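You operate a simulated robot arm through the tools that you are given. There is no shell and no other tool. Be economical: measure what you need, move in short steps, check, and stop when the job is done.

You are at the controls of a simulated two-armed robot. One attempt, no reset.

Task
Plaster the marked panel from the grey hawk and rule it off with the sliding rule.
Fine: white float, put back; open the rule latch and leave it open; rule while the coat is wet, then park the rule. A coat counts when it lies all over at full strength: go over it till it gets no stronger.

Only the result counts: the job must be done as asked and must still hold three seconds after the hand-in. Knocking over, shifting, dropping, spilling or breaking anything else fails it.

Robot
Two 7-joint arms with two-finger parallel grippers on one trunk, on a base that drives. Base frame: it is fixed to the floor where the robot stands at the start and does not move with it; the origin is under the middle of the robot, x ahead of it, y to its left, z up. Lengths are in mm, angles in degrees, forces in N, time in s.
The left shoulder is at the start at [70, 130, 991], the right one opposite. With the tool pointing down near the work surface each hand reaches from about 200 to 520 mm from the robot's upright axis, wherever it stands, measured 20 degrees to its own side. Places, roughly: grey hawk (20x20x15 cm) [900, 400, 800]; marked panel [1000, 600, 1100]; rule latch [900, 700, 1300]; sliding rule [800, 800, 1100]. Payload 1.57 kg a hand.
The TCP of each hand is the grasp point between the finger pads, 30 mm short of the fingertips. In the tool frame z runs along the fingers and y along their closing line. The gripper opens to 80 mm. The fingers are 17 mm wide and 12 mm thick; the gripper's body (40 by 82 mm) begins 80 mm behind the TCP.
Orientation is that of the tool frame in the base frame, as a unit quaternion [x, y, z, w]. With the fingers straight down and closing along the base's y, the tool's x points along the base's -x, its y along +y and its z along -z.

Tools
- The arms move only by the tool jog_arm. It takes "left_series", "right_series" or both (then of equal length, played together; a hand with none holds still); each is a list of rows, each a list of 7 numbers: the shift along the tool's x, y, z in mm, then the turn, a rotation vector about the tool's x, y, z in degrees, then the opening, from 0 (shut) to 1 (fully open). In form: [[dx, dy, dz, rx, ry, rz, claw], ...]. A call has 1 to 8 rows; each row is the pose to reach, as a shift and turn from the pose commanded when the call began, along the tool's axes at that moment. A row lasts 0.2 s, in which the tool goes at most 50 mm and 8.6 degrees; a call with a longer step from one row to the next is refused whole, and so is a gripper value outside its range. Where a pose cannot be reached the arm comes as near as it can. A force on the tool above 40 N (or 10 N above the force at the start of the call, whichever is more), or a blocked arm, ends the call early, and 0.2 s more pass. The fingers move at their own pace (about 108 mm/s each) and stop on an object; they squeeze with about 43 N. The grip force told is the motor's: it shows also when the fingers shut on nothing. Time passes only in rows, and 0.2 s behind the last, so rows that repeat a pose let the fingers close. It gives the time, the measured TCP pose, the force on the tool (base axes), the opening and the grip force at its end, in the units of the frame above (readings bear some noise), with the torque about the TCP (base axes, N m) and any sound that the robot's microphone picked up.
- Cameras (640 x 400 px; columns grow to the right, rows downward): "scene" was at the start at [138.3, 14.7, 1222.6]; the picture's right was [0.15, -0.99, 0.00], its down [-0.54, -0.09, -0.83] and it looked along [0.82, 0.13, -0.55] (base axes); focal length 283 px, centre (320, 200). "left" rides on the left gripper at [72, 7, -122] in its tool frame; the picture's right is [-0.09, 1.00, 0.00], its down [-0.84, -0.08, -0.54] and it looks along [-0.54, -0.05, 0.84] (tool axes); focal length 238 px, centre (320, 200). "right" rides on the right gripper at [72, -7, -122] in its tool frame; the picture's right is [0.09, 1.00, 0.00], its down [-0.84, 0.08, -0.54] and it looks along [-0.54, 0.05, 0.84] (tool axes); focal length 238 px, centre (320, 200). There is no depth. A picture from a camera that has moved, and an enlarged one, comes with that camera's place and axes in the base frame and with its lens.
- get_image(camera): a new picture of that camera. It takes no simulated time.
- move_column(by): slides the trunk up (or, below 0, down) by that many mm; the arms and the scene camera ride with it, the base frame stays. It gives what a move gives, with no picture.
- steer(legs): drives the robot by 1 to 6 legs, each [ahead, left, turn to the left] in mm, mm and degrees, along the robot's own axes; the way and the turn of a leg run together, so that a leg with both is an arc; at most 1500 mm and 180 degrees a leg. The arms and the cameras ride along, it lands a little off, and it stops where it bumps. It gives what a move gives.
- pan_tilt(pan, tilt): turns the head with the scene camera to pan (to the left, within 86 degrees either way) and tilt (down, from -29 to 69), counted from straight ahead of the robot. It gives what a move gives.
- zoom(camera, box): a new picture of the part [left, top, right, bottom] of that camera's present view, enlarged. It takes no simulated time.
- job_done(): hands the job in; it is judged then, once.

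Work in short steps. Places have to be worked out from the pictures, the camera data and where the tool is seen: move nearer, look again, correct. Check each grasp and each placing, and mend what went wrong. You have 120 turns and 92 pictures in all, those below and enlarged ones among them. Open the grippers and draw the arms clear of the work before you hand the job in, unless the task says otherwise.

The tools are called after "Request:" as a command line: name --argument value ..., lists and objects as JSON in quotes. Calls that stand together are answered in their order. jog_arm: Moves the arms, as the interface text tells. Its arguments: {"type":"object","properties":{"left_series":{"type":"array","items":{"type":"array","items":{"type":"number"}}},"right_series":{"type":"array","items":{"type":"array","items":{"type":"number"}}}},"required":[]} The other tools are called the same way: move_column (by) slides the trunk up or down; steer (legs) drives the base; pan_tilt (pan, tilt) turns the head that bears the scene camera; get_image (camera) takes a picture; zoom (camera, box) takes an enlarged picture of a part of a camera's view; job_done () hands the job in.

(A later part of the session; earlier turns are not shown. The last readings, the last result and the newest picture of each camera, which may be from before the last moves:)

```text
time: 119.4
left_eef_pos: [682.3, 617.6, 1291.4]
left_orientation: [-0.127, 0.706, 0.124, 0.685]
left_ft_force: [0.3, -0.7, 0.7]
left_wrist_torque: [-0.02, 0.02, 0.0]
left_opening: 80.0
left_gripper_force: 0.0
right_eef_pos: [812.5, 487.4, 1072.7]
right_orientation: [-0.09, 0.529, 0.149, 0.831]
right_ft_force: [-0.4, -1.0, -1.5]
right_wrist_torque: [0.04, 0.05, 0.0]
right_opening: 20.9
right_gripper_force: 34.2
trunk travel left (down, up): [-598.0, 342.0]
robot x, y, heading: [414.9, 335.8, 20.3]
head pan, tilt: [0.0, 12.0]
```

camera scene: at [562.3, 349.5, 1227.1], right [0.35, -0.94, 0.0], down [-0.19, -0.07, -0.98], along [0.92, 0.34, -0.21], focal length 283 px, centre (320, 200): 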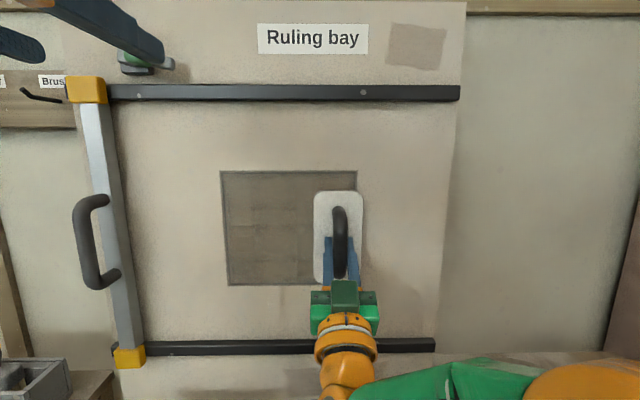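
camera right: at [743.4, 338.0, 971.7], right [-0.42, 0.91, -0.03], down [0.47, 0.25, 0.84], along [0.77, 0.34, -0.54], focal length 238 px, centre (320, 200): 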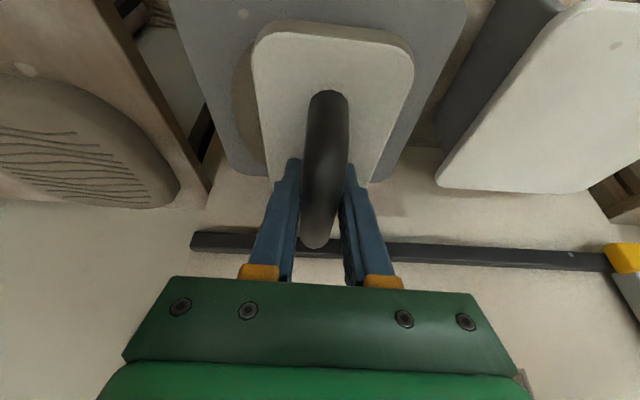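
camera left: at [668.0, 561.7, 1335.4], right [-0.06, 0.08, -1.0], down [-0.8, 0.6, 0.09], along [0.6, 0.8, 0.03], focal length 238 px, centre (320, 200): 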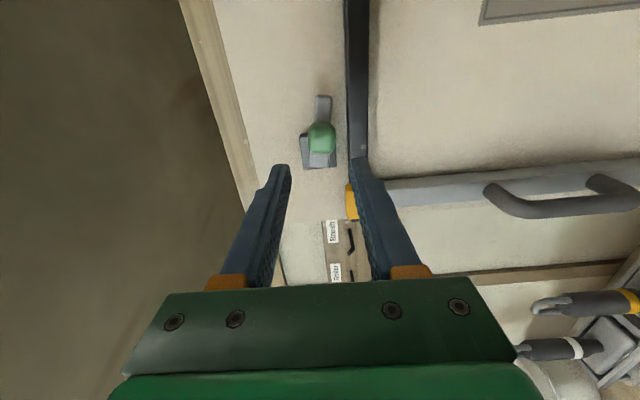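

Approach upper-left again and stroke.

Request:
jog_arm --right_series '[[6, 19, 25, 0, 0, 0, 0], [12, 38, 50, 0, 0, 0, 0], [18, 57, 75, 0, 0, 0, 0], [24.2, 76, 99, 0, 0, 0, 0], [30, 76, 112, 0, 0, 0, 0], [35.7, 76, 123.5, 0, 0, 0, 0], [35.7, 38, 123.5, 0, 0, 0, 0], [35.7, 0, 123.5, 0, 0, 0, 0]]'

Request:
jog_arm --right_series '[[1, -30, 2, 0, 0, 0, 0], [1, -64, 2, 0, 0, 0, 0], [18, -64, -6, 0, 0, 0, 0], [18, -30, -6, 0, 0, 0, 0], [18, 5, -6, 0, 0, 0, 0], [18, 40, -6, 0, 0, 0, 0], [18, 76, -6, 0, 0, 0, 0]]'

Request:
jog_arm --right_series '[[9, 0, -4, 0, 0, 0, 0], [17.5, -5, -8, 0, 0, 0, 0], [17.5, -40, -8, 0, 0, 0, 0], [17.5, -76, -8, 0, 0, 0, 0], [17.5, -108, -8, 0, 0, 0, 0], [17.5, -140, -8, 0, 0, 0, 0]]'

Request:
zoom --camera "scene" --box '[210, 150, 410, 310]'

```text
time: 121.2
left_eef_pos: [675.9, 615.9, 1294.9]
left_orientation: [-0.127, 0.704, 0.125, 0.688]
left_ft_force: [-0.2, 0.7, 0.1]
left_wrist_torque: [0.0, -0.05, 0.0]
left_opening: 79.9
left_gripper_force: 0.0
right_eef_pos: [926.1, 529.4, 1096.4]
right_orientation: [-0.09, 0.526, 0.15, 0.832]
right_ft_force: [-13.9, -3.9, -2.1]
right_wrist_torque: [0.01, -0.02, 0.17]
right_opening: 21.0
right_gripper_force: 35.0
trunk travel left (down, up): [-598.0, 342.0]
robot x, y, heading: [413.9, 339.0, 20.2]
head pan, tilt: [0.0, 12.0]
```

```text
time: 122.8
left_eef_pos: [670.5, 610.1, 1297.1]
left_orientation: [-0.126, 0.702, 0.126, 0.689]
left_ft_force: [-0.5, 0.8, -0.3]
left_wrist_torque: [0.0, -0.01, -0.01]
left_opening: 80.0
left_gripper_force: 0.1
right_eef_pos: [897.9, 599.4, 1079.1]
right_orientation: [-0.089, 0.526, 0.151, 0.832]
right_ft_force: [-20.5, -12.8, -1.6]
right_wrist_torque: [0.73, -0.73, 0.14]
right_opening: 21.0
right_gripper_force: 33.7
right hand out of reach, approached as far as the arm can: row 2, 3
trunk travel left (down, up): [-598.0, 342.0]
robot x, y, heading: [416.4, 336.2, 20.5]
head pan, tilt: [0.0, 12.0]
```

```text
time: 124.2
left_eef_pos: [682.6, 618.1, 1291.1]
left_orientation: [-0.127, 0.705, 0.125, 0.687]
left_ft_force: [0.2, 0.1, 0.3]
left_wrist_torque: [-0.03, -0.01, 0.01]
left_opening: 80.0
left_gripper_force: 0.0
right_eef_pos: [940.1, 485.8, 1066.5]
right_orientation: [-0.087, 0.532, 0.146, 0.83]
right_ft_force: [-1.8, -1.5, -1.5]
right_wrist_torque: [0.04, -0.21, 0.09]
right_opening: 21.2
right_gripper_force: 34.7
right hand out of reach, approached as far as the arm can: row 5, 6
trunk travel left (down, up): [-598.0, 342.0]
robot x, y, heading: [418.5, 333.9, 20.5]
head pan, tilt: [0.0, 12.0]
```

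```text
2.50 times, centred on (310, 230) of scene
camera zoom: at [549.0, 387.1, 1227.1], right [0.35, -0.94, 0.0], down [-0.19, -0.07, -0.98], along [0.92, 0.34, -0.21], focal length 706 px, centre (345, 125)
```

zoom: 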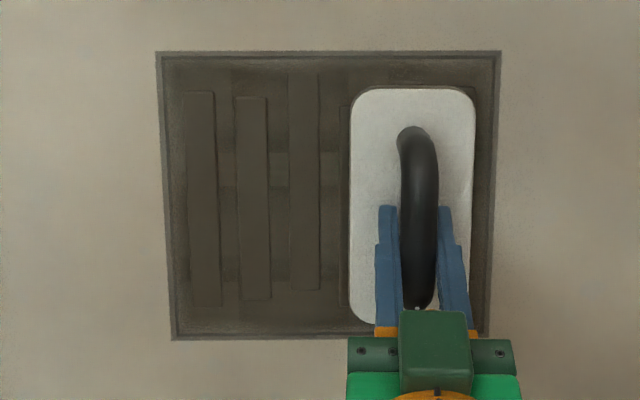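

Getting stronger and more even, but darker cells remain (top and lower). I shift 35 mm right and do thorough passes on the right half, with vertical and horizontal strokes.

Request:
jog_arm --right_series '[[-6, 0, -12, 0, 0, 0, 0]]'

Request:
steer --legs '[[0, -38, 0]]'

```text
time: 124.6
left_eef_pos: [682.9, 617.5, 1292.9]
left_orientation: [-0.127, 0.706, 0.124, 0.685]
left_ft_force: [0.4, 0.1, -0.5]
left_wrist_torque: [-0.02, -0.02, -0.03]
left_opening: 79.9
left_gripper_force: 0.0
right_eef_pos: [927.5, 483.0, 1067.0]
right_orientation: [-0.091, 0.53, 0.149, 0.83]
right_ft_force: [-1.0, 0.5, -0.9]
right_wrist_torque: [-0.02, 0.07, 0.01]
right_opening: 21.0
right_gripper_force: 34.4
trunk travel left (down, up): [-598.0, 342.0]
robot x, y, heading: [416.8, 336.3, 20.6]
head pan, tilt: [0.0, 12.0]
```

```text
time: 125.4
left_eef_pos: [695.5, 587.8, 1291.7]
left_orientation: [-0.127, 0.706, 0.123, 0.686]
left_ft_force: [0.9, 0.2, 0.9]
left_wrist_torque: [-0.01, -0.02, -0.06]
left_opening: 80.0
left_gripper_force: 0.1
right_eef_pos: [939.8, 451.3, 1066.2]
right_orientation: [-0.093, 0.528, 0.151, 0.831]
right_ft_force: [-0.4, 0.8, -1.8]
right_wrist_torque: [-0.03, 0.06, -0.02]
right_opening: 21.0
right_gripper_force: 34.4
trunk travel left (down, up): [-598.0, 342.0]
robot x, y, heading: [428.3, 303.8, 20.4]
head pan, tilt: [0.0, 12.0]
```

Vertical and horizontal passes on the right half.

Request:
jog_arm --right_series '[[16.2, 10, 13.4, 0, 0, 0, 0], [-1, 10, 21.4, 0, 0, 0, 0], [-21, 10, 30.7, 0, 0, 0, 0], [-21, 45, 30.7, 0, 0, 0, 0], [-1, 45, 21.4, 0, 0, 0, 0], [16.2, 45, 13.4, 0, 0, 0, 0], [16.2, 80, 13.4, 0, 0, 0, 0], [-1, 80, 21.4, 0, 0, 0, 0]]'

Request:
jog_arm --right_series '[[-20, 0, 9.3, 0, 0, 0, 0], [-20, -35, 9.3, 0, 0, 0, 0], [-20, -70, 9.3, 0, 0, 0, 0], [0, -70, 0, 0, 0, 0, 0], [0, -30, 0, 0, 0, 0, 0], [0, 10, 0, 0, 0, 0, 0], [17.2, 10, -8, 0, 0, 0, 0], [17.2, -30, -8, 0, 0, 0, 0]]'

Request:
jog_arm --right_series '[[0, -40, 0, 0, 0, 0, 0], [0, 0, 0, 0, 0, 0, 0], [0, 40, 0, 0, 0, 0, 0], [-18, 40, 8.5, 0, 0, 0, 0], [-36, 40, 17, 0, 0, 0, 0], [-36, 75, 17, 0, 0, 0, 0], [-18, 75, 8.5, 0, 0, 0, 0], [-36, 100, 17, 0, 0, 0, 0]]'

Request:
zoom --camera "scene" --box '[190, 150, 390, 310]'

```text
time: 127.2
left_eef_pos: [690.8, 582.3, 1293.7]
left_orientation: [-0.127, 0.704, 0.124, 0.687]
left_ft_force: [-0.5, -0.5, -0.5]
left_wrist_torque: [-0.02, -0.02, 0.01]
left_opening: 79.9
left_gripper_force: 0.0
right_eef_pos: [925.1, 529.7, 1081.1]
right_orientation: [-0.091, 0.528, 0.15, 0.831]
right_ft_force: [-11.8, -2.6, -5.8]
right_wrist_torque: [0.06, -0.22, -0.04]
right_opening: 20.9
right_gripper_force: 34.0
trunk travel left (down, up): [-598.0, 342.0]
robot x, y, heading: [426.1, 299.2, 20.7]
head pan, tilt: [0.0, 12.0]
```

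```text
time: 129.0
left_eef_pos: [691.9, 582.8, 1293.9]
left_orientation: [-0.127, 0.705, 0.125, 0.687]
left_ft_force: [0.3, -0.4, 0.8]
left_wrist_torque: [0.01, 0.01, 0.06]
left_opening: 79.7
left_gripper_force: 0.0
right_eef_pos: [936.6, 500.1, 1059.9]
right_orientation: [-0.091, 0.528, 0.151, 0.831]
right_ft_force: [-12.1, -0.9, -2.2]
right_wrist_torque: [-0.05, 0.07, 0.05]
right_opening: 21.0
right_gripper_force: 34.6
trunk travel left (down, up): [-598.0, 342.0]
robot x, y, heading: [428.5, 302.7, 20.6]
head pan, tilt: [0.0, 12.0]
```

```text
time: 130.8
left_eef_pos: [695.4, 584.9, 1291.3]
left_orientation: [-0.127, 0.706, 0.124, 0.686]
left_ft_force: [-0.2, -0.3, 0.5]
left_wrist_torque: [0.02, 0.0, 0.0]
left_opening: 80.1
left_gripper_force: 0.1
right_eef_pos: [904.4, 577.0, 1099.0]
right_orientation: [-0.093, 0.531, 0.15, 0.829]
right_ft_force: [-0.1, 0.4, -1.4]
right_wrist_torque: [-0.05, 0.04, -0.02]
right_opening: 21.2
right_gripper_force: 33.8
right hand out of reach, approached as far as the arm can: row 8
trunk travel left (down, up): [-598.0, 342.0]
robot x, y, heading: [427.3, 302.1, 20.5]
head pan, tilt: [0.0, 12.0]
```

```text
2.50 times, centred on (290, 230) of scene
camera zoom: at [563.0, 353.6, 1226.9], right [0.35, -0.94, 0.0], down [-0.2, -0.07, -0.98], along [0.92, 0.34, -0.21], focal length 706 px, centre (395, 125)
```

zoom: 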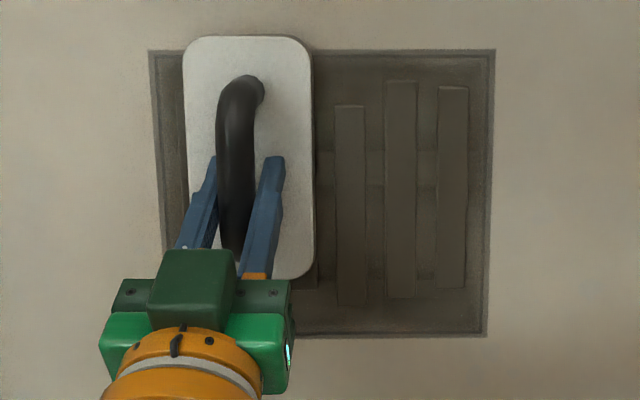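

Right half looks nearly even. Same for the left half: shift 38 mm left.

Request:
jog_arm --right_series '[[-4, -10, -9, 0, 0, 0, 0]]'

Request:
steer --legs '[[0, 40, 0]]'

```text
time: 131.2
left_eef_pos: [696.4, 583.0, 1292.7]
left_orientation: [-0.126, 0.706, 0.123, 0.686]
left_ft_force: [0.0, 0.3, 0.1]
left_wrist_torque: [0.02, -0.01, 0.02]
left_opening: 80.1
left_gripper_force: 0.0
right_eef_pos: [898.1, 566.0, 1098.8]
right_orientation: [-0.09, 0.53, 0.149, 0.83]
right_ft_force: [-0.5, -0.1, -1.0]
right_wrist_torque: [-0.03, 0.05, 0.03]
right_opening: 21.0
right_gripper_force: 34.4
trunk travel left (down, up): [-598.0, 342.0]
robot x, y, heading: [429.8, 304.0, 20.5]
head pan, tilt: [0.0, 12.0]
```

```text
time: 132.1
left_eef_pos: [684.1, 618.4, 1293.0]
left_orientation: [-0.125, 0.707, 0.124, 0.685]
left_ft_force: [0.0, 0.1, -0.4]
left_wrist_torque: [-0.03, -0.01, 0.03]
left_opening: 79.8
left_gripper_force: 0.1
right_eef_pos: [885.1, 599.9, 1099.7]
right_orientation: [-0.089, 0.529, 0.15, 0.831]
right_ft_force: [0.1, 0.4, -1.5]
right_wrist_torque: [-0.05, 0.07, -0.01]
right_opening: 21.0
right_gripper_force: 34.2
trunk travel left (down, up): [-598.0, 342.0]
robot x, y, heading: [414.5, 341.9, 20.3]
head pan, tilt: [0.0, 12.0]
```

Left-half passes.

Request:
jog_arm --right_series '[[9.4, 0, 15.5, 0, 0, 0, 0], [27.5, 0, 7, 0, 0, 0, 0], [27.5, -35, 7, 0, 0, 0, 0], [9.4, -35, 15.5, 0, 0, 0, 0], [9.4, -70, 15.5, 0, 0, 0, 0], [27.5, -70, 7, 0, 0, 0, 0], [45.7, -70, -1.5, 0, 0, 0, 0], [45.7, -35, -1.5, 0, 0, 0, 0]]'

Request:
jog_arm --right_series '[[0, 30, 0, 0, 0, 0, 0], [-18, 34, 8.5, 0, 0, 0, 0], [-36, 34, 17, 0, 0, 0, 0], [-36, 0, 17, 0, 0, 0, 0], [-36, -40, 17, 0, 0, 0, 0], [-18, -40, 8.5, 0, 0, 0, 0], [-18, 0, 8.5, 0, 0, 0, 0], [-18, 15, 8.5, 0, 0, 0, 0]]'

Request:
jog_arm --right_series '[[-5, 0, -12, 0, 0, 0, 0]]'

Request:
steer --legs '[[0, 35, 0]]'

```text
time: 133.9
left_eef_pos: [676.3, 618.6, 1293.5]
left_orientation: [-0.127, 0.705, 0.125, 0.687]
left_ft_force: [-0.5, 0.1, 0.9]
left_wrist_torque: [0.04, 0.0, 0.01]
left_opening: 80.0
left_gripper_force: 0.1
right_eef_pos: [908.2, 572.9, 1059.8]
right_orientation: [-0.089, 0.528, 0.149, 0.832]
right_ft_force: [-7.9, -7.1, -2.5]
right_wrist_torque: [0.67, -0.74, 0.03]
right_opening: 20.8
right_gripper_force: 34.3
trunk travel left (down, up): [-598.0, 342.0]
robot x, y, heading: [413.2, 342.0, 20.2]
head pan, tilt: [0.0, 12.0]
```

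```text
time: 135.7
left_eef_pos: [675.6, 615.9, 1295.2]
left_orientation: [-0.125, 0.703, 0.125, 0.688]
left_ft_force: [0.5, 0.2, -0.2]
left_wrist_torque: [-0.03, 0.01, 0.01]
left_opening: 80.0
left_gripper_force: 0.1
right_eef_pos: [902.7, 587.2, 1081.0]
right_orientation: [-0.09, 0.527, 0.15, 0.832]
right_ft_force: [-14.3, -8.4, -1.6]
right_wrist_torque: [0.11, -0.17, -0.14]
right_opening: 21.2
right_gripper_force: 33.9
trunk travel left (down, up): [-598.0, 342.0]
robot x, y, heading: [412.8, 335.0, 20.5]
head pan, tilt: [0.0, 12.0]
```

```text
time: 136.1
left_eef_pos: [683.7, 622.5, 1291.3]
left_orientation: [-0.127, 0.707, 0.123, 0.685]
left_ft_force: [0.1, -0.3, 0.4]
left_wrist_torque: [0.03, 0.01, -0.02]
left_opening: 80.1
left_gripper_force: 0.0
right_eef_pos: [896.2, 588.6, 1075.9]
right_orientation: [-0.091, 0.53, 0.15, 0.83]
right_ft_force: [-0.1, 0.0, -2.0]
right_wrist_torque: [-0.04, 0.04, 0.02]
right_opening: 20.9
right_gripper_force: 34.9
trunk travel left (down, up): [-598.0, 342.0]
robot x, y, heading: [411.3, 342.0, 20.5]
head pan, tilt: [0.0, 12.0]
```

```text
time: 137.0
left_eef_pos: [670.1, 651.4, 1291.7]
left_orientation: [-0.125, 0.706, 0.125, 0.686]
left_ft_force: [0.1, -0.7, 0.4]
left_wrist_torque: [-0.01, -0.02, -0.02]
left_opening: 79.9
left_gripper_force: 0.0
right_eef_pos: [886.2, 618.2, 1076.6]
right_orientation: [-0.09, 0.53, 0.15, 0.83]
right_ft_force: [0.0, -0.9, -1.1]
right_wrist_torque: [0.0, 0.03, 0.01]
right_opening: 20.7
right_gripper_force: 34.2
trunk travel left (down, up): [-598.0, 342.0]
robot x, y, heading: [402.4, 372.1, 20.5]
head pan, tilt: [0.0, 12.0]
```

Corner passes on the left edge, then back off to view the panel.

Request:
jog_arm --right_series '[[22.8, -15, 1.5, 0, 0, 0, 0], [22.8, -50, 1.5, 0, 0, 0, 0], [4.7, -50, 10, 0, 0, 0, 0], [4.7, -15, 10, 0, 0, 0, 0], [-13.4, -15, 18.5, 0, 0, 0, 0], [-13.4, -50, 18.5, 0, 0, 0, 0], [-18, -50, 0, 0, 0, 0, 0], [-30, -80, -30, 0, 0, 0, 0]]'

Request:
jog_arm --right_series '[[-19, 0, -41, 0, 0, 0, 0], [-19, -20, -41, 0, 8, 0, 0], [-19, -45, -41, 0, 16, 0, 0], [-19, -70, -41, 0, 24, 0, 0], [-19, -95, -41, 0, 32, 0, 0], [-19, -120, -41, 0, 40, 0, 0], [-19, -145, -41, 0, 48, 0, 0]]'

Request:
zoom --camera "scene" --box '[230, 150, 430, 310]'

```text
time: 138.8
left_eef_pos: [668.6, 653.5, 1293.2]
left_orientation: [-0.125, 0.705, 0.124, 0.687]
left_ft_force: [-1.1, 0.3, -0.3]
left_wrist_torque: [-0.01, 0.02, 0.02]
left_opening: 80.0
left_gripper_force: 0.1
right_eef_pos: [873.1, 527.9, 1090.8]
right_orientation: [-0.09, 0.529, 0.15, 0.83]
right_ft_force: [-0.6, -0.2, -1.4]
right_wrist_torque: [0.0, 0.08, 0.01]
right_opening: 20.9
right_gripper_force: 34.9
trunk travel left (down, up): [-598.0, 342.0]
robot x, y, heading: [402.9, 374.5, 20.3]
head pan, tilt: [0.0, 12.0]
```

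```text
time: 140.4
left_eef_pos: [670.8, 654.6, 1291.8]
left_orientation: [-0.125, 0.706, 0.124, 0.686]
left_ft_force: [0.3, -0.3, 0.4]
left_wrist_torque: [0.01, -0.01, 0.0]
left_opening: 79.8
left_gripper_force: 0.0
right_eef_pos: [882.0, 377.0, 1087.3]
right_orientation: [-0.142, 0.822, 0.1, 0.543]
right_ft_force: [0.4, -0.1, -1.4]
right_wrist_torque: [-0.05, 0.09, 0.03]
right_opening: 20.9
right_gripper_force: 34.1
trunk travel left (down, up): [-598.0, 342.0]
robot x, y, heading: [401.5, 372.6, 20.4]
head pan, tilt: [0.0, 12.0]
```

```text
2.50 times, centred on (330, 230) of scene
camera zoom: at [536.7, 423.4, 1226.9], right [0.35, -0.94, 0.0], down [-0.2, -0.07, -0.98], along [0.92, 0.34, -0.21], focal length 706 px, centre (295, 125)
```

zoom: 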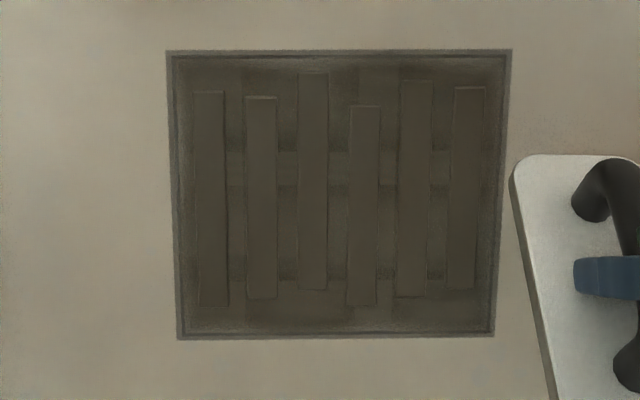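

Coat now looks almost even. To make sure it gets no stronger I do one more full pass: hand back to the wall, robot shifted 40 mm right.

Request:
jog_arm --right_series '[[0, 30, 0, 0, -7, 0, 0], [-6, 60, 8, 0, -14, 0, 0], [-12, 90, 18, 0, -21, 0, 0], [-18, 120, 28, 0, -28, 0, 0], [-24, 150, 38, 0, -35, 0, 0], [-30, 180, 48, 0, -42, 0, 0], [-34, 205, 58, 0, -48, 0, 0]]'

Request:
steer --legs '[[0, -45, 0]]'

```text
time: 142.0
left_eef_pos: [670.0, 657.6, 1291.1]
left_orientation: [-0.127, 0.706, 0.123, 0.685]
left_ft_force: [-0.5, 0.4, 0.9]
left_wrist_torque: [0.0, 0.01, -0.01]
left_opening: 79.9
left_gripper_force: 0.0
right_eef_pos: [873.9, 595.6, 1098.3]
right_orientation: [-0.092, 0.529, 0.15, 0.83]
right_ft_force: [-0.7, -0.7, -1.2]
right_wrist_torque: [-0.02, 0.07, -0.04]
right_opening: 20.9
right_gripper_force: 34.6
trunk travel left (down, up): [-598.0, 342.0]
robot x, y, heading: [402.7, 374.2, 20.5]
head pan, tilt: [0.0, 12.0]
```

```text
time: 142.9
left_eef_pos: [683.2, 615.4, 1291.6]
left_orientation: [-0.127, 0.706, 0.122, 0.685]
left_ft_force: [0.4, 0.9, -0.4]
left_wrist_torque: [0.02, 0.01, -0.01]
left_opening: 79.9
left_gripper_force: 0.0
right_eef_pos: [889.4, 554.0, 1100.1]
right_orientation: [-0.092, 0.53, 0.148, 0.83]
right_ft_force: [0.5, -0.3, -1.9]
right_wrist_torque: [-0.03, 0.06, 0.01]
right_opening: 21.0
right_gripper_force: 33.9
trunk travel left (down, up): [-598.0, 342.0]
robot x, y, heading: [417.4, 331.6, 20.6]
head pan, tilt: [0.0, 12.0]
```

Full pass: top row, mid row, low row.

Request:
jog_arm --right_series '[[7, 20, 13, 0, 0, 0, 0], [14, 44, 25.5, 0, 0, 0, 0], [14, 8, 25.5, 0, 0, 0, 0], [14, -28, 25.5, 0, 0, 0, 0], [14, -64, 25.5, 0, 0, 0, 0], [14, -97, 25.5, 0, 0, 0, 0], [32, -95, 17, 0, 0, 0, 0], [32, -55, 17, 0, 0, 0, 0]]'

Request:
jog_arm --right_series '[[0, 35, 0, 0, 0, 0, 0], [0, 70, 0, 0, 0, 0, 0], [0, 97, 0, 0, 0, 0, 0], [18, 85, -8.5, 0, 0, 0, 0], [18, 45, -8.5, 0, 0, 0, 0], [18, 5, -8.5, 0, 0, 0, 0], [18, -33, -8.5, 0, 0, 0, 0], [10, -33, -25, 0, 0, 0, 0]]'

Request:
jog_arm --right_series '[[-19, 0, -41, 0, 0, 0, 0], [-40, 0, -75, 0, 8, 0, 0], [-40, -20, -75, 0, 16, 0, 0], [-40, -40, -75, 0, 24, 0, 0], [-40, -60, -75, 0, 32, 0, 0], [-40, -80, -75, 0, 40, 0, 0], [-40, -100, -75, 0, 48, 0, 0], [-40, -120, -75, 0, 56, 0, 0]]'

Request:
zoom --camera "scene" --box '[210, 150, 410, 310]'

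```text
time: 144.7
left_eef_pos: [682.5, 613.7, 1291.8]
left_orientation: [-0.126, 0.706, 0.123, 0.686]
left_ft_force: [-0.9, -0.1, -1.2]
left_wrist_torque: [0.01, 0.01, 0.0]
left_opening: 80.1
left_gripper_force: 0.1
right_eef_pos: [932.5, 509.4, 1079.8]
right_orientation: [-0.091, 0.529, 0.15, 0.83]
right_ft_force: [-3.6, -1.7, -1.1]
right_wrist_torque: [-0.04, 0.0, -0.11]
right_opening: 21.0
right_gripper_force: 34.7
right hand out of reach, approached as far as the arm can: row 7
trunk travel left (down, up): [-598.0, 342.0]
robot x, y, heading: [415.1, 331.1, 20.3]
head pan, tilt: [0.0, 12.0]
```

```text
time: 146.5
left_eef_pos: [684.1, 612.4, 1291.6]
left_orientation: [-0.127, 0.707, 0.124, 0.685]
left_ft_force: [-0.2, -0.3, -0.4]
left_wrist_torque: [-0.01, 0.0, 0.02]
left_opening: 79.9
left_gripper_force: 0.0
right_eef_pos: [927.5, 472.6, 1059.6]
right_orientation: [-0.09, 0.531, 0.149, 0.829]
right_ft_force: [0.7, -0.1, -1.7]
right_wrist_torque: [-0.06, 0.03, 0.01]
right_opening: 21.0
right_gripper_force: 33.3
right hand out of reach, approached as far as the arm can: row 7
trunk travel left (down, up): [-598.0, 342.0]
robot x, y, heading: [413.9, 332.3, 20.4]
head pan, tilt: [0.0, 12.0]
```

```text
time: 148.3
left_eef_pos: [686.1, 612.0, 1292.5]
left_orientation: [-0.126, 0.706, 0.124, 0.686]
left_ft_force: [-0.4, -0.1, -0.3]
left_wrist_torque: [0.02, -0.01, -0.01]
left_opening: 80.1
left_gripper_force: 0.1
right_eef_pos: [891.6, 330.5, 1061.1]
right_orientation: [-0.15, 0.858, 0.091, 0.483]
right_ft_force: [0.7, 0.1, -1.9]
right_wrist_torque: [0.01, 0.03, 0.02]
right_opening: 21.0
right_gripper_force: 34.1
trunk travel left (down, up): [-598.0, 342.0]
robot x, y, heading: [417.6, 330.5, 20.5]
head pan, tilt: [0.0, 12.0]
```

```text
2.50 times, centred on (310, 230) of scene
camera zoom: at [552.5, 381.4, 1226.9], right [0.35, -0.94, 0.0], down [-0.2, -0.07, -0.98], along [0.92, 0.34, -0.21], focal length 706 px, centre (345, 125)
```

zoom: 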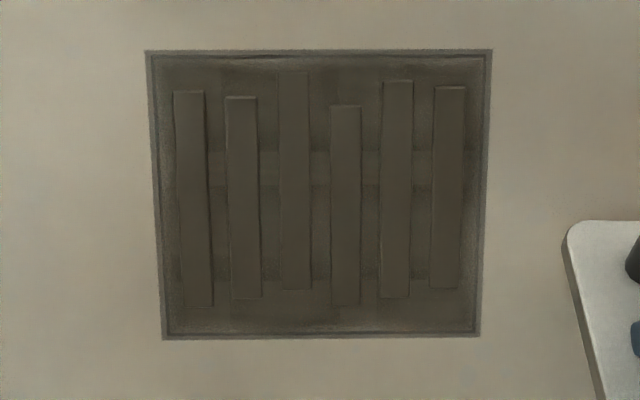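

No further change: the coat is saturated. Now rule: left hand goes to standoff before the rule handle (≈u 1000, v 440, z 1095) while the right hand retreats back and right.

Request:
jog_arm --left_series '[[40, 21, 0, 0, 0, 0, 1], [80, 42, 8, 0, 0, 0, 1], [120, 63, 16, 0, 0, 0, 1], [160, 85, 24, 0, 0, 0, 1], [197, 106, 32, 0, 0, 0, 1]]' --right_series '[[13, -15, -20, 0, 0, 0, 0], [26, -30, -40, 0, 0, 0, 0], [39, -45, -60, 0, 0, 0, 0], [52, -55, -80, 0, 0, 0, 0], [64, -60, -101, 0, 0, 0, 0]]'

Request:
get_image --camera "left"

Request:
get_image --camera "scene"

```text
time: 149.5
left_eef_pos: [670.9, 721.8, 1094.3]
left_orientation: [-0.125, 0.705, 0.124, 0.687]
left_ft_force: [-0.1, 0.3, 0.5]
left_wrist_torque: [-0.01, 0.02, -0.02]
left_opening: 79.9
left_gripper_force: 0.1
right_eef_pos: [798.0, 233.1, 1058.4]
right_orientation: [-0.151, 0.857, 0.09, 0.485]
right_ft_force: [-0.2, 0.0, -1.1]
right_wrist_torque: [-0.02, 0.03, 0.02]
right_opening: 21.1
right_gripper_force: 34.5
trunk travel left (down, up): [-598.0, 342.0]
robot x, y, heading: [414.2, 330.6, 20.3]
head pan, tilt: [0.0, 12.0]
```

```text
13 pictures are left
camera left: at [552.0, 684.9, 1024.8], right [-0.34, 0.93, 0.1], down [-0.46, -0.26, 0.85], along [0.82, 0.25, 0.52], focal length 238 px, centre (320, 200)
```

left: 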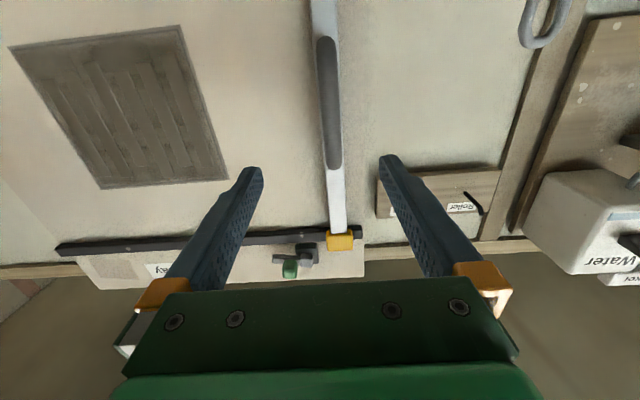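

```text
12 pictures are left
camera scene: at [550.7, 382.6, 1227.1], right [0.35, -0.94, 0.0], down [-0.19, -0.07, -0.98], along [0.92, 0.34, -0.21], focal length 283 px, centre (320, 200)
```

scene: 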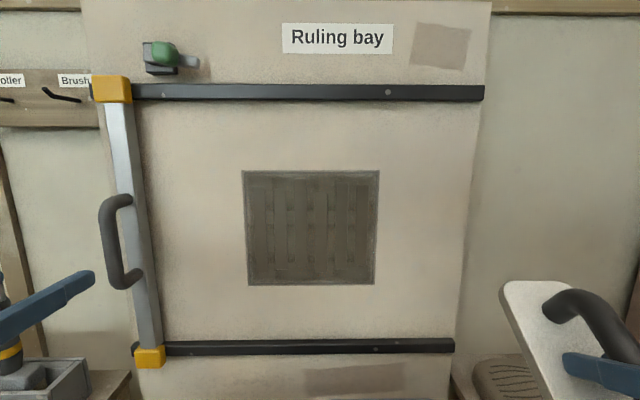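

Handle located: bar at v≈450, u≈1005, z≈1085. Advance to straddle it and close.

Request:
jog_arm --left_series '[[4, 9, 30, 0, 0, 0, 1], [8, 9, 65, 0, 0, 0, 1], [8, 9, 95, 0, 0, 0, 1], [8, 9, 117, 0, 0, 0, 1]]'

Request:
get_image --camera "left"

```text
time: 150.5
left_eef_pos: [780.1, 769.3, 1080.6]
left_orientation: [-0.126, 0.707, 0.124, 0.685]
left_ft_force: [-0.2, -0.4, -0.1]
left_wrist_torque: [0.0, -0.04, 0.01]
left_opening: 80.1
left_gripper_force: 0.0
right_eef_pos: [798.5, 232.6, 1058.0]
right_orientation: [-0.15, 0.858, 0.089, 0.484]
right_ft_force: [-0.5, 0.8, -1.7]
right_wrist_torque: [-0.01, 0.03, -0.01]
right_opening: 20.9
right_gripper_force: 34.1
trunk travel left (down, up): [-598.0, 342.0]
robot x, y, heading: [419.4, 331.6, 20.4]
head pan, tilt: [0.0, 12.0]
```

```text
11 pictures are left
camera left: at [661.2, 732.9, 1012.7], right [-0.34, 0.93, 0.09], down [-0.46, -0.25, 0.85], along [0.82, 0.25, 0.51], focal length 238 px, centre (320, 200)
```

left: 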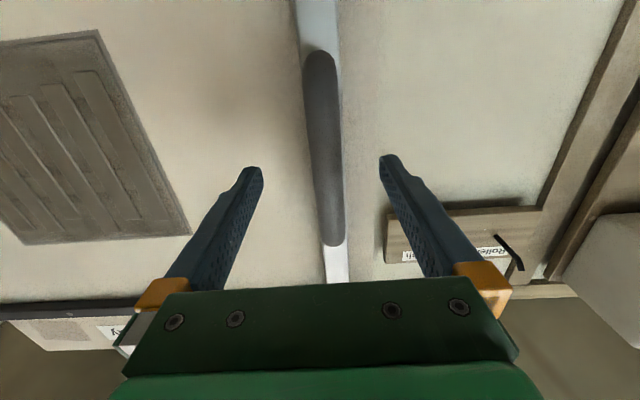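

Centred; bar appears slightly beyond the TCP. Advance 12 mm and close.

Request:
jog_arm --left_series '[[0, 0, 6, 0, 0, 0, 1], [0, 0, 12, 0, 0, 0, 1], [0, 0, 12, 0, 0, 0, 0], [0, 0, 12, 0, 0, 0, 0], [0, 0, 12, 0, 0, 0, 0]]'

```text
time: 151.7
left_eef_pos: [790.7, 774.8, 1081.5]
left_orientation: [-0.126, 0.707, 0.123, 0.685]
left_ft_force: [0.6, -0.5, 0.2]
left_wrist_torque: [0.0, -0.32, -0.05]
left_opening: 19.3
left_gripper_force: 33.6
right_eef_pos: [799.8, 232.1, 1057.9]
right_orientation: [-0.151, 0.857, 0.09, 0.485]
right_ft_force: [-0.1, 0.3, -2.1]
right_wrist_torque: [-0.03, 0.03, 0.02]
right_opening: 21.1
right_gripper_force: 34.4
trunk travel left (down, up): [-598.0, 342.0]
robot x, y, heading: [417.3, 331.4, 20.4]
head pan, tilt: [0.0, 12.0]
```

Handle gripped. Slide the rule to the right along the rail, first 150 mm.

Request:
jog_arm --left_series '[[0, -10, 0, 0, 0, 0, 0], [0, -25, 0, 0, 0, 0, 0], [0, -45, 0, 0, 0, 0, 0], [0, -65, 0, 0, 0, 0, 0], [0, -88, 0, 0, 0, 0, 0], [0, -110, 0, 0, 0, 0, 0], [0, -132, 0, 0, 0, 0, 0], [0, -150, 0, 0, 0, 0, 0]]'

Request:
get_image --camera "scene"

```text
time: 153.5
left_eef_pos: [845.2, 633.5, 1081.6]
left_orientation: [-0.127, 0.706, 0.125, 0.686]
left_ft_force: [12.1, 4.6, 14.8]
left_wrist_torque: [-0.25, 0.2, 0.08]
left_opening: 19.7
left_gripper_force: 33.6
right_eef_pos: [801.3, 233.0, 1056.7]
right_orientation: [-0.151, 0.858, 0.09, 0.482]
right_ft_force: [0.6, -0.7, -0.8]
right_wrist_torque: [-0.01, 0.07, 0.0]
right_opening: 21.0
right_gripper_force: 34.5
trunk travel left (down, up): [-598.0, 342.0]
robot x, y, heading: [413.8, 329.1, 20.3]
head pan, tilt: [0.0, 12.0]
```

```text
10 pictures are left
camera scene: at [555.1, 381.8, 1226.9], right [0.35, -0.94, 0.0], down [-0.2, -0.07, -0.98], along [0.92, 0.34, -0.21], focal length 283 px, centre (320, 200)
```

scene: 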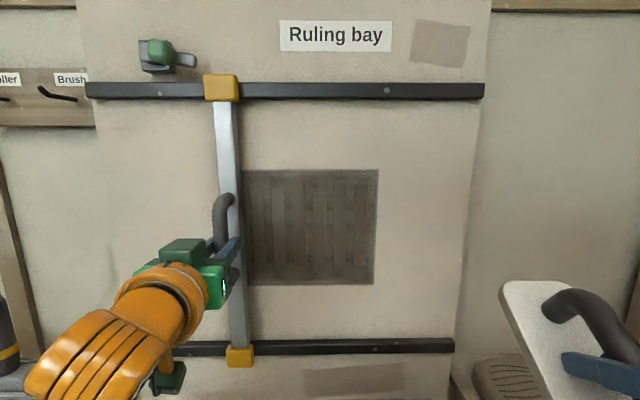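

The rule slides well and is at the panel's left edge. Continue smoothly across the panel.

Request:
jog_arm --left_series '[[0, -15, 2, 0, 0, 0, 0], [0, -32, 2, 0, 0, 0, 0], [0, -50, 2, 0, 0, 0, 0], [0, -68, 2, 0, 0, 0, 0], [0, -86, 2, 0, 0, 0, 0], [0, -104, 2, 0, 0, 0, 0], [0, -122, 2, 0, 0, 0, 0], [0, -140, 2, 0, 0, 0, 0]]'

Request:
jog_arm --left_series '[[0, -18, 0, 0, 0, 0, 0], [0, -36, 0, 0, 0, 0, 0], [0, -54, 0, 0, 0, 0, 0], [0, -72, 0, 0, 0, 0, 0], [0, -90, 0, 0, 0, 0, 0], [0, -108, 0, 0, 0, 0, 0], [0, -125, 0, 0, 0, 0, 0], [0, -140, 0, 0, 0, 0, 0]]'

Request:
get_image --camera "scene"

```text
time: 155.3
left_eef_pos: [895.9, 503.8, 1081.7]
left_orientation: [-0.126, 0.707, 0.123, 0.685]
left_ft_force: [15.5, 7.1, 23.1]
left_wrist_torque: [-0.1, 0.12, 0.01]
left_opening: 19.7
left_gripper_force: 33.2
right_eef_pos: [800.8, 233.9, 1058.5]
right_orientation: [-0.15, 0.858, 0.089, 0.483]
right_ft_force: [0.8, -0.1, -1.4]
right_wrist_torque: [0.03, 0.09, 0.06]
right_opening: 21.2
right_gripper_force: 34.8
trunk travel left (down, up): [-598.0, 342.0]
robot x, y, heading: [413.7, 330.2, 20.6]
head pan, tilt: [0.0, 12.0]
```

```text
time: 157.1
left_eef_pos: [934.2, 404.9, 1080.3]
left_orientation: [-0.127, 0.707, 0.124, 0.685]
left_ft_force: [16.0, 6.0, 15.8]
left_wrist_torque: [0.23, -0.73, 0.1]
left_opening: 19.5
left_gripper_force: 33.7
left hand out of reach, approached as far as the arm can: row 7, 8
right_eef_pos: [801.7, 234.5, 1058.0]
right_orientation: [-0.151, 0.858, 0.089, 0.483]
right_ft_force: [0.0, -0.1, -1.4]
right_wrist_torque: [-0.01, 0.02, 0.0]
right_opening: 21.1
right_gripper_force: 34.6
trunk travel left (down, up): [-598.0, 342.0]
robot x, y, heading: [417.2, 332.4, 20.7]
head pan, tilt: [0.0, 12.0]
```

```text
9 pictures are left
camera scene: at [555.4, 384.3, 1226.5], right [0.35, -0.94, 0.0], down [-0.2, -0.07, -0.98], along [0.92, 0.34, -0.21], focal length 283 px, centre (320, 200)
```

scene: 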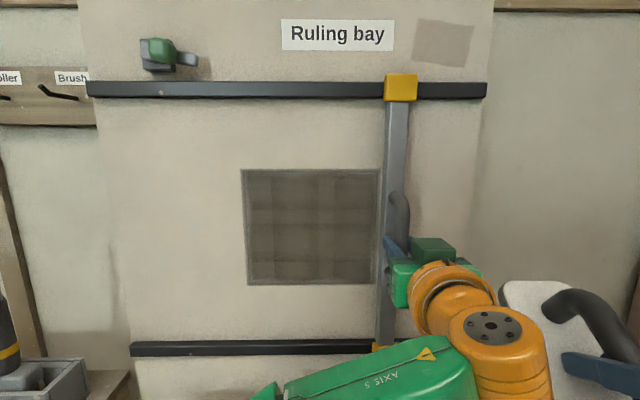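

The ridges are ruled flat. The rule is just at the panel's right edge; I push ~22 mm further by driving, to be sure it has fully passed.

Request:
steer --legs '[[0, -22, 0]]'

Request:
jog_arm --left_series '[[0, 15, 0, 0, 0, 0, 0], [0, 35, 0, 0, 0, 0, 0], [0, 58, 0, 0, 0, 0, 0], [0, 82, 0, 0, 0, 0, 0], [0, 106, 0, 0, 0, 0, 0], [0, 130, 0, 0, 0, 0, 0], [0, 154, 0, 0, 0, 0, 0], [0, 178, 0, 0, 0, 0, 0]]'

Request:
jog_arm --left_series '[[0, 24, 0, 0, 0, 0, 0], [0, 48, 0, 0, 0, 0, 0], [0, 72, 0, 0, 0, 0, 0], [0, 96, 0, 0, 0, 0, 0], [0, 120, 0, 0, 0, 0, 0], [0, 144, 0, 0, 0, 0, 0], [0, 168, 0, 0, 0, 0, 0], [0, 190, 0, 0, 0, 0, 0]]'

```text
time: 157.9
left_eef_pos: [941.4, 384.9, 1080.5]
left_orientation: [-0.128, 0.707, 0.123, 0.685]
left_ft_force: [16.2, 7.4, 17.5]
left_wrist_torque: [0.04, -0.38, -0.09]
left_opening: 19.8
left_gripper_force: 33.9
right_eef_pos: [808.9, 216.9, 1057.5]
right_orientation: [-0.151, 0.858, 0.088, 0.483]
right_ft_force: [0.4, 0.3, -1.6]
right_wrist_torque: [-0.01, 0.02, -0.01]
right_opening: 20.9
right_gripper_force: 34.2
trunk travel left (down, up): [-598.0, 342.0]
robot x, y, heading: [420.7, 310.3, 20.2]
head pan, tilt: [0.0, 12.0]
```

```text
time: 159.7
left_eef_pos: [876.8, 550.4, 1081.5]
left_orientation: [-0.128, 0.707, 0.125, 0.684]
left_ft_force: [-14.4, -5.4, -27.4]
left_wrist_torque: [-0.1, 0.25, -0.02]
left_opening: 19.8
left_gripper_force: 34.1
right_eef_pos: [804.6, 213.0, 1057.6]
right_orientation: [-0.151, 0.857, 0.089, 0.485]
right_ft_force: [-0.3, 1.1, -1.1]
right_wrist_torque: [-0.04, 0.04, 0.01]
right_opening: 21.0
right_gripper_force: 34.0
trunk travel left (down, up): [-598.0, 342.0]
robot x, y, heading: [421.9, 309.2, 20.4]
head pan, tilt: [0.0, 12.0]
```

```text
time: 161.5
left_eef_pos: [807.0, 726.6, 1083.0]
left_orientation: [-0.127, 0.705, 0.124, 0.687]
left_ft_force: [-4.7, -1.3, -3.0]
left_wrist_torque: [-0.01, 0.09, -0.1]
left_opening: 19.5
left_gripper_force: 33.2
right_eef_pos: [805.3, 212.0, 1058.8]
right_orientation: [-0.151, 0.857, 0.089, 0.485]
right_ft_force: [0.3, 0.5, -2.0]
right_wrist_torque: [-0.02, 0.05, 0.0]
right_opening: 20.7
right_gripper_force: 33.9
trunk travel left (down, up): [-598.0, 342.0]
robot x, y, heading: [426.7, 315.5, 20.5]
head pan, tilt: [0.0, 12.0]
```

The rule is returning; 51 mm left to its park position (v≈449).

Request:
jog_arm --left_series '[[0, 15, 0, 0, 0, 0, 0], [0, 30, 0, 0, 0, 0, 0], [0, 42, 0, 0, 0, 0, 0], [0, 50, 0, 0, 0, 0, 0], [0, 53, 0, 0, 0, 0, 0]]'

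Request:
get_image --camera "scene"

```text
time: 162.7
left_eef_pos: [789.9, 776.1, 1082.8]
left_orientation: [-0.127, 0.705, 0.125, 0.687]
left_ft_force: [-4.1, -1.3, -2.9]
left_wrist_torque: [-0.06, -0.08, 0.05]
left_opening: 19.8
left_gripper_force: 34.0
right_eef_pos: [803.9, 211.6, 1059.5]
right_orientation: [-0.15, 0.857, 0.09, 0.485]
right_ft_force: [-1.1, -0.4, -1.6]
right_wrist_torque: [-0.02, 0.01, 0.01]
right_opening: 20.8
right_gripper_force: 34.6
trunk travel left (down, up): [-598.0, 342.0]
robot x, y, heading: [424.2, 309.2, 20.1]
head pan, tilt: [0.0, 12.0]
```

```text
8 pictures are left
camera scene: at [557.2, 360.9, 1227.3], right [0.35, -0.94, 0.0], down [-0.19, -0.07, -0.98], along [0.92, 0.34, -0.21], focal length 283 px, centre (320, 200)
```

scene: 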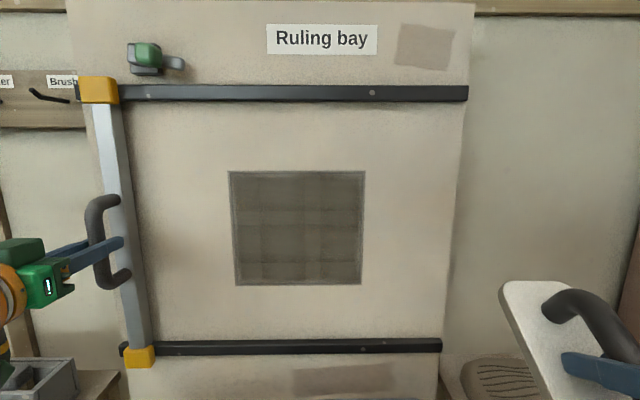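

Rule is parked at its original position and the panel is ruled flat. Release the handle, withdraw the left hand and raise it to its earlier safe pose.

Request:
jog_arm --left_series '[[0, 0, 0, 0, 0, 0, 1], [0, 0, 0, 0, 0, 0, 1], [0, 0, -35, 0, 0, 0, 1], [0, 0, -80, 0, 0, 0, 1], [0, 0, -125, 0, 0, 0, 1]]'

Request:
jog_arm --left_series '[[-40, -21, 0, 0, 0, 0, 1], [-80, -42, -8, 0, 0, 0, 1], [-120, -63, -16, 0, 0, 0, 1], [-160, -85, -24, 0, 0, 0, 1], [-197, -106, -30, 0, 0, 0, 1]]'

Request:
steer --legs '[[0, 25, 0]]'

```text
time: 163.9
left_eef_pos: [673.6, 731.5, 1085.3]
left_orientation: [-0.126, 0.706, 0.124, 0.685]
left_ft_force: [-1.3, -0.4, 0.0]
left_wrist_torque: [0.0, -0.01, 0.01]
left_opening: 80.2
left_gripper_force: 0.2
right_eef_pos: [804.3, 212.1, 1058.4]
right_orientation: [-0.15, 0.857, 0.089, 0.485]
right_ft_force: [-0.2, 0.0, -1.5]
right_wrist_torque: [-0.03, 0.01, 0.02]
right_opening: 21.1
right_gripper_force: 33.7
trunk travel left (down, up): [-598.0, 342.0]
robot x, y, heading: [423.3, 310.1, 20.4]
head pan, tilt: [0.0, 12.0]
```

```text
time: 165.1
left_eef_pos: [689.3, 622.0, 1285.6]
left_orientation: [-0.126, 0.706, 0.125, 0.685]
left_ft_force: [0.3, -0.4, -0.5]
left_wrist_torque: [-0.03, -0.01, 0.07]
left_opening: 80.1
left_gripper_force: 0.1
right_eef_pos: [805.8, 210.6, 1057.8]
right_orientation: [-0.15, 0.857, 0.09, 0.484]
right_ft_force: [0.2, -0.7, -1.6]
right_wrist_torque: [-0.01, 0.04, 0.0]
right_opening: 20.8
right_gripper_force: 34.4
trunk travel left (down, up): [-598.0, 342.0]
robot x, y, heading: [426.4, 313.6, 20.4]
head pan, tilt: [0.0, 12.0]
```

```text
time: 165.9
left_eef_pos: [681.8, 644.5, 1285.1]
left_orientation: [-0.126, 0.707, 0.125, 0.685]
left_ft_force: [0.0, -0.3, 0.0]
left_wrist_torque: [-0.02, -0.01, 0.04]
left_opening: 80.1
left_gripper_force: 0.0
right_eef_pos: [797.5, 232.5, 1057.8]
right_orientation: [-0.15, 0.857, 0.092, 0.484]
right_ft_force: [-0.7, 0.3, -1.6]
right_wrist_torque: [0.02, 0.03, 0.01]
right_opening: 20.9
right_gripper_force: 34.3
trunk travel left (down, up): [-598.0, 342.0]
robot x, y, heading: [413.2, 332.6, 20.7]
head pan, tilt: [0.0, 12.0]
```

Now over the hawk again for the 45° regrip needed for the table reach.

Request:
jog_arm --right_series '[[13, 18, 25, 0, 5, 0, 0], [26, 36, 49, 0, 10, 0, 0], [39, 54, 74, 0, 15, 0, 0], [53, 72, 98, 0, 20, 0, 0], [66, 90, 123, 0, 25, 0, 0], [79, 107, 148, 0, 30, 0, 0], [92.7, 125, 172, 0, 34, 0, 0]]'

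Request:
get_image --camera "right"

```text
time: 167.5
left_eef_pos: [681.4, 650.1, 1283.9]
left_orientation: [-0.128, 0.707, 0.125, 0.684]
left_ft_force: [0.4, 1.0, 0.8]
left_wrist_torque: [0.02, -0.03, -0.02]
left_opening: 80.1
left_gripper_force: 0.0
right_eef_pos: [845.9, 389.2, 889.2]
right_orientation: [-0.17, 0.961, 0.041, 0.212]
right_ft_force: [0.0, 0.1, -2.2]
right_wrist_torque: [-0.02, 0.04, 0.0]
right_opening: 20.9
right_gripper_force: 34.7
trunk travel left (down, up): [-598.0, 342.0]
robot x, y, heading: [415.5, 333.3, 20.6]
head pan, tilt: [0.0, 12.0]
```

```text
7 pictures are left
camera right: at [739.7, 342.1, 969.5], right [-0.42, 0.91, -0.03], down [0.47, 0.25, 0.84], along [0.77, 0.34, -0.53], focal length 238 px, centre (320, 200)
```

right: 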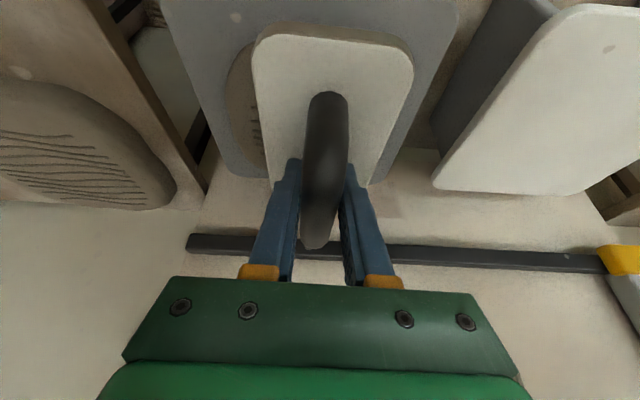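

Same hold. Lower to contact, release, rotate the open hand to 45°, and regrip.

Request:
jog_arm --right_series '[[7, 0, 15, 0, 0, 0, 0], [12, 0, 26, 0, 0, 0, 0], [14.5, 0, 31, 0, 0, 0, 0], [16, 0, 34.5, 0, 0, 0, 0], [16, 0, 34.5, 0, 0, 0, 0]]'

Request:
jog_arm --right_series '[[0, 0, 0, 0, 0, 0, 0.5], [0, 0, 0, 0, 0, 0, 1], [0, 0, 0, 0, -7, 0, 1], [0, 0, 0, 0, -14, 0, 1], [0, 0, 0, 0, -20, 0, 1], [0, 0, 0, 0, -20, 0, 0], [0, 0, 0, 0, -20, 0, 0], [0, 0, 0, 0, -20, 0, 0]]'

Request:
get_image --camera "right"

```text
time: 168.7
left_eef_pos: [678.3, 647.6, 1285.9]
left_orientation: [-0.126, 0.705, 0.123, 0.687]
left_ft_force: [0.1, -0.3, -0.8]
left_wrist_torque: [-0.04, 0.0, 0.01]
left_opening: 80.1
left_gripper_force: 0.1
right_eef_pos: [845.7, 387.6, 854.0]
right_orientation: [-0.17, 0.961, 0.042, 0.214]
right_ft_force: [0.9, 0.9, 5.6]
right_wrist_torque: [-0.03, -0.69, 0.02]
right_opening: 20.9
right_gripper_force: 34.4
trunk travel left (down, up): [-598.0, 342.0]
robot x, y, heading: [414.8, 338.4, 20.4]
head pan, tilt: [0.0, 12.0]
```

```text
time: 170.5
left_eef_pos: [679.6, 648.0, 1283.9]
left_orientation: [-0.126, 0.706, 0.124, 0.685]
left_ft_force: [0.4, -0.6, 1.0]
left_wrist_torque: [-0.04, 0.01, -0.01]
left_opening: 79.6
left_gripper_force: 0.0
right_eef_pos: [847.9, 390.1, 852.6]
right_orientation: [-0.16, 0.91, 0.071, 0.376]
right_ft_force: [0.3, 1.3, 0.4]
right_wrist_torque: [0.12, -0.17, 0.03]
right_opening: 21.2
right_gripper_force: 34.0
trunk travel left (down, up): [-598.0, 342.0]
robot x, y, heading: [415.1, 333.5, 20.5]
head pan, tilt: [0.0, 12.0]
```

```text
6 pictures are left
camera right: at [721.2, 335.1, 888.7], right [-0.4, 0.91, -0.06], down [0.17, 0.14, 0.98], along [0.9, 0.39, -0.21], focal length 238 px, centre (320, 200)
```

right: 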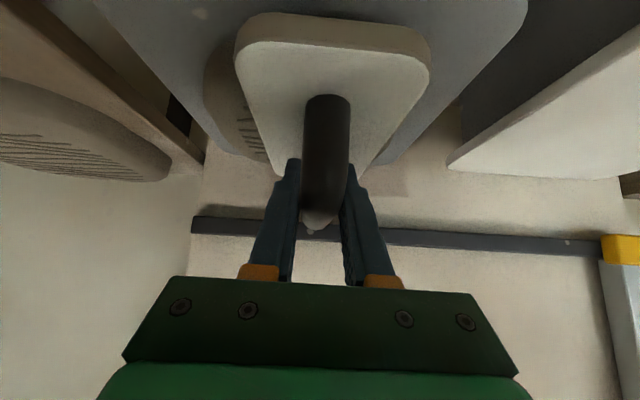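

The grip matches the very first one. Slow lift of 120 mm.

Request:
jog_arm --right_series '[[-3, 0, -3, 0, 0, 0, 0], [-8, 0, -8, 0, 0, 0, 0], [-15, 0, -15, 0, 0, 0, 0], [-26, 0, -26, 0, 0, 0, 0], [-40, 0, -40, 0, 0, 0, 0], [-55, 0, -55, 0, 0, 0, 0], [-70, 0, -70, 0, 0, 0, 0], [-86, 0, -86, 0, 0, 0, 0]]'

Request:
jog_arm --right_series '[[10, 0, -10, 0, 0, 0, 0], [25, 0, -25, 0, 0, 0, 0], [40, 0, -40, 0, 0, 0, 0], [55, 0, -55, 0, 0, 0, 0], [70, 0, -70, 0, 0, 0, 0]]'

Request:
steer --legs '[[-210, 0, 0], [0, -385, 0]]'

```text
time: 172.3
left_eef_pos: [679.4, 647.5, 1285.2]
left_orientation: [-0.126, 0.707, 0.123, 0.685]
left_ft_force: [0.3, -0.1, 0.5]
left_wrist_torque: [0.02, 0.02, -0.02]
left_opening: 80.2
left_gripper_force: 0.0
right_eef_pos: [846.7, 389.2, 976.6]
right_orientation: [-0.162, 0.91, 0.071, 0.376]
right_ft_force: [-0.2, -0.3, -1.3]
right_wrist_torque: [-0.03, 0.01, -0.01]
right_opening: 21.3
right_gripper_force: 34.4
trunk travel left (down, up): [-598.0, 342.0]
robot x, y, heading: [419.2, 332.5, 20.5]
head pan, tilt: [0.0, 12.0]
```

```text
time: 173.5
left_eef_pos: [679.6, 647.5, 1285.8]
left_orientation: [-0.126, 0.706, 0.123, 0.686]
left_ft_force: [0.0, 0.3, 0.3]
left_wrist_torque: [-0.03, -0.02, -0.02]
left_opening: 80.1
left_gripper_force: 0.0
right_eef_pos: [754.6, 353.5, 975.8]
right_orientation: [-0.161, 0.909, 0.072, 0.377]
right_ft_force: [-0.3, -0.1, -1.1]
right_wrist_torque: [0.0, 0.01, 0.01]
right_opening: 21.1
right_gripper_force: 34.9
trunk travel left (down, up): [-598.0, 342.0]
robot x, y, heading: [417.5, 335.5, 20.1]
head pan, tilt: [0.0, 12.0]
```

```text
time: 177.2
left_eef_pos: [614.2, 213.4, 1285.2]
left_orientation: [-0.125, 0.707, 0.122, 0.685]
left_ft_force: [0.0, -0.4, -0.5]
left_wrist_torque: [0.0, -0.01, 0.01]
left_opening: 80.0
left_gripper_force: 0.2
right_eef_pos: [687.6, -80.6, 974.2]
right_orientation: [-0.159, 0.91, 0.07, 0.376]
right_ft_force: [-0.1, 0.2, -1.6]
right_wrist_torque: [-0.04, 0.02, -0.04]
right_opening: 21.4
right_gripper_force: 34.0
trunk travel left (down, up): [-598.0, 342.0]
robot x, y, heading: [348.7, -98.9, 20.1]
head pan, tilt: [0.0, 12.0]
```

Drive ahead to the former float-table position and restore trunk height.

Request:
steer --legs '[[126, 0, 0]]'

Request:
move_column --by 30

Request:
pan_tilt --pan -12 --tilt 38

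```text
time: 178.4
left_eef_pos: [731.4, 255.7, 1286.1]
left_orientation: [-0.126, 0.706, 0.123, 0.686]
left_ft_force: [0.6, 0.4, -0.9]
left_wrist_torque: [-0.01, -0.01, 0.03]
left_opening: 80.0
left_gripper_force: 0.0
right_eef_pos: [807.9, -37.6, 974.7]
right_orientation: [-0.16, 0.91, 0.071, 0.377]
right_ft_force: [-0.2, -0.2, -1.8]
right_wrist_torque: [-0.03, 0.02, -0.01]
right_opening: 21.5
right_gripper_force: 34.2
trunk travel left (down, up): [-598.0, 342.0]
robot x, y, heading: [472.7, -60.9, 20.1]
head pan, tilt: [0.0, 12.0]
```

```text
time: 179.2
left_eef_pos: [735.0, 257.7, 1314.0]
left_orientation: [-0.126, 0.706, 0.124, 0.686]
left_ft_force: [-0.2, 0.0, 0.1]
left_wrist_torque: [-0.01, -0.01, 0.01]
left_opening: 80.1
left_gripper_force: 0.2
right_eef_pos: [809.7, -36.9, 1005.0]
right_orientation: [-0.159, 0.91, 0.07, 0.376]
right_ft_force: [-0.4, 0.1, -2.1]
right_wrist_torque: [-0.02, 0.08, 0.0]
right_opening: 21.4
right_gripper_force: 34.4
trunk travel left (down, up): [-628.0, 312.0]
robot x, y, heading: [469.2, -53.8, 20.4]
head pan, tilt: [0.0, 12.0]
```

```text
time: 180.1
left_eef_pos: [734.1, 256.3, 1315.9]
left_orientation: [-0.126, 0.707, 0.123, 0.685]
left_ft_force: [0.3, 1.1, -1.1]
left_wrist_torque: [-0.01, -0.02, 0.01]
left_opening: 79.8
left_gripper_force: 0.1
right_eef_pos: [808.9, -36.2, 1005.1]
right_orientation: [-0.159, 0.91, 0.07, 0.376]
right_ft_force: [0.0, -0.3, -1.8]
right_wrist_torque: [-0.03, 0.03, 0.01]
right_opening: 21.3
right_gripper_force: 34.3
trunk travel left (down, up): [-628.0, 312.0]
robot x, y, heading: [471.4, -59.4, 20.3]
head pan, tilt: [-12.0, 38.0]
```

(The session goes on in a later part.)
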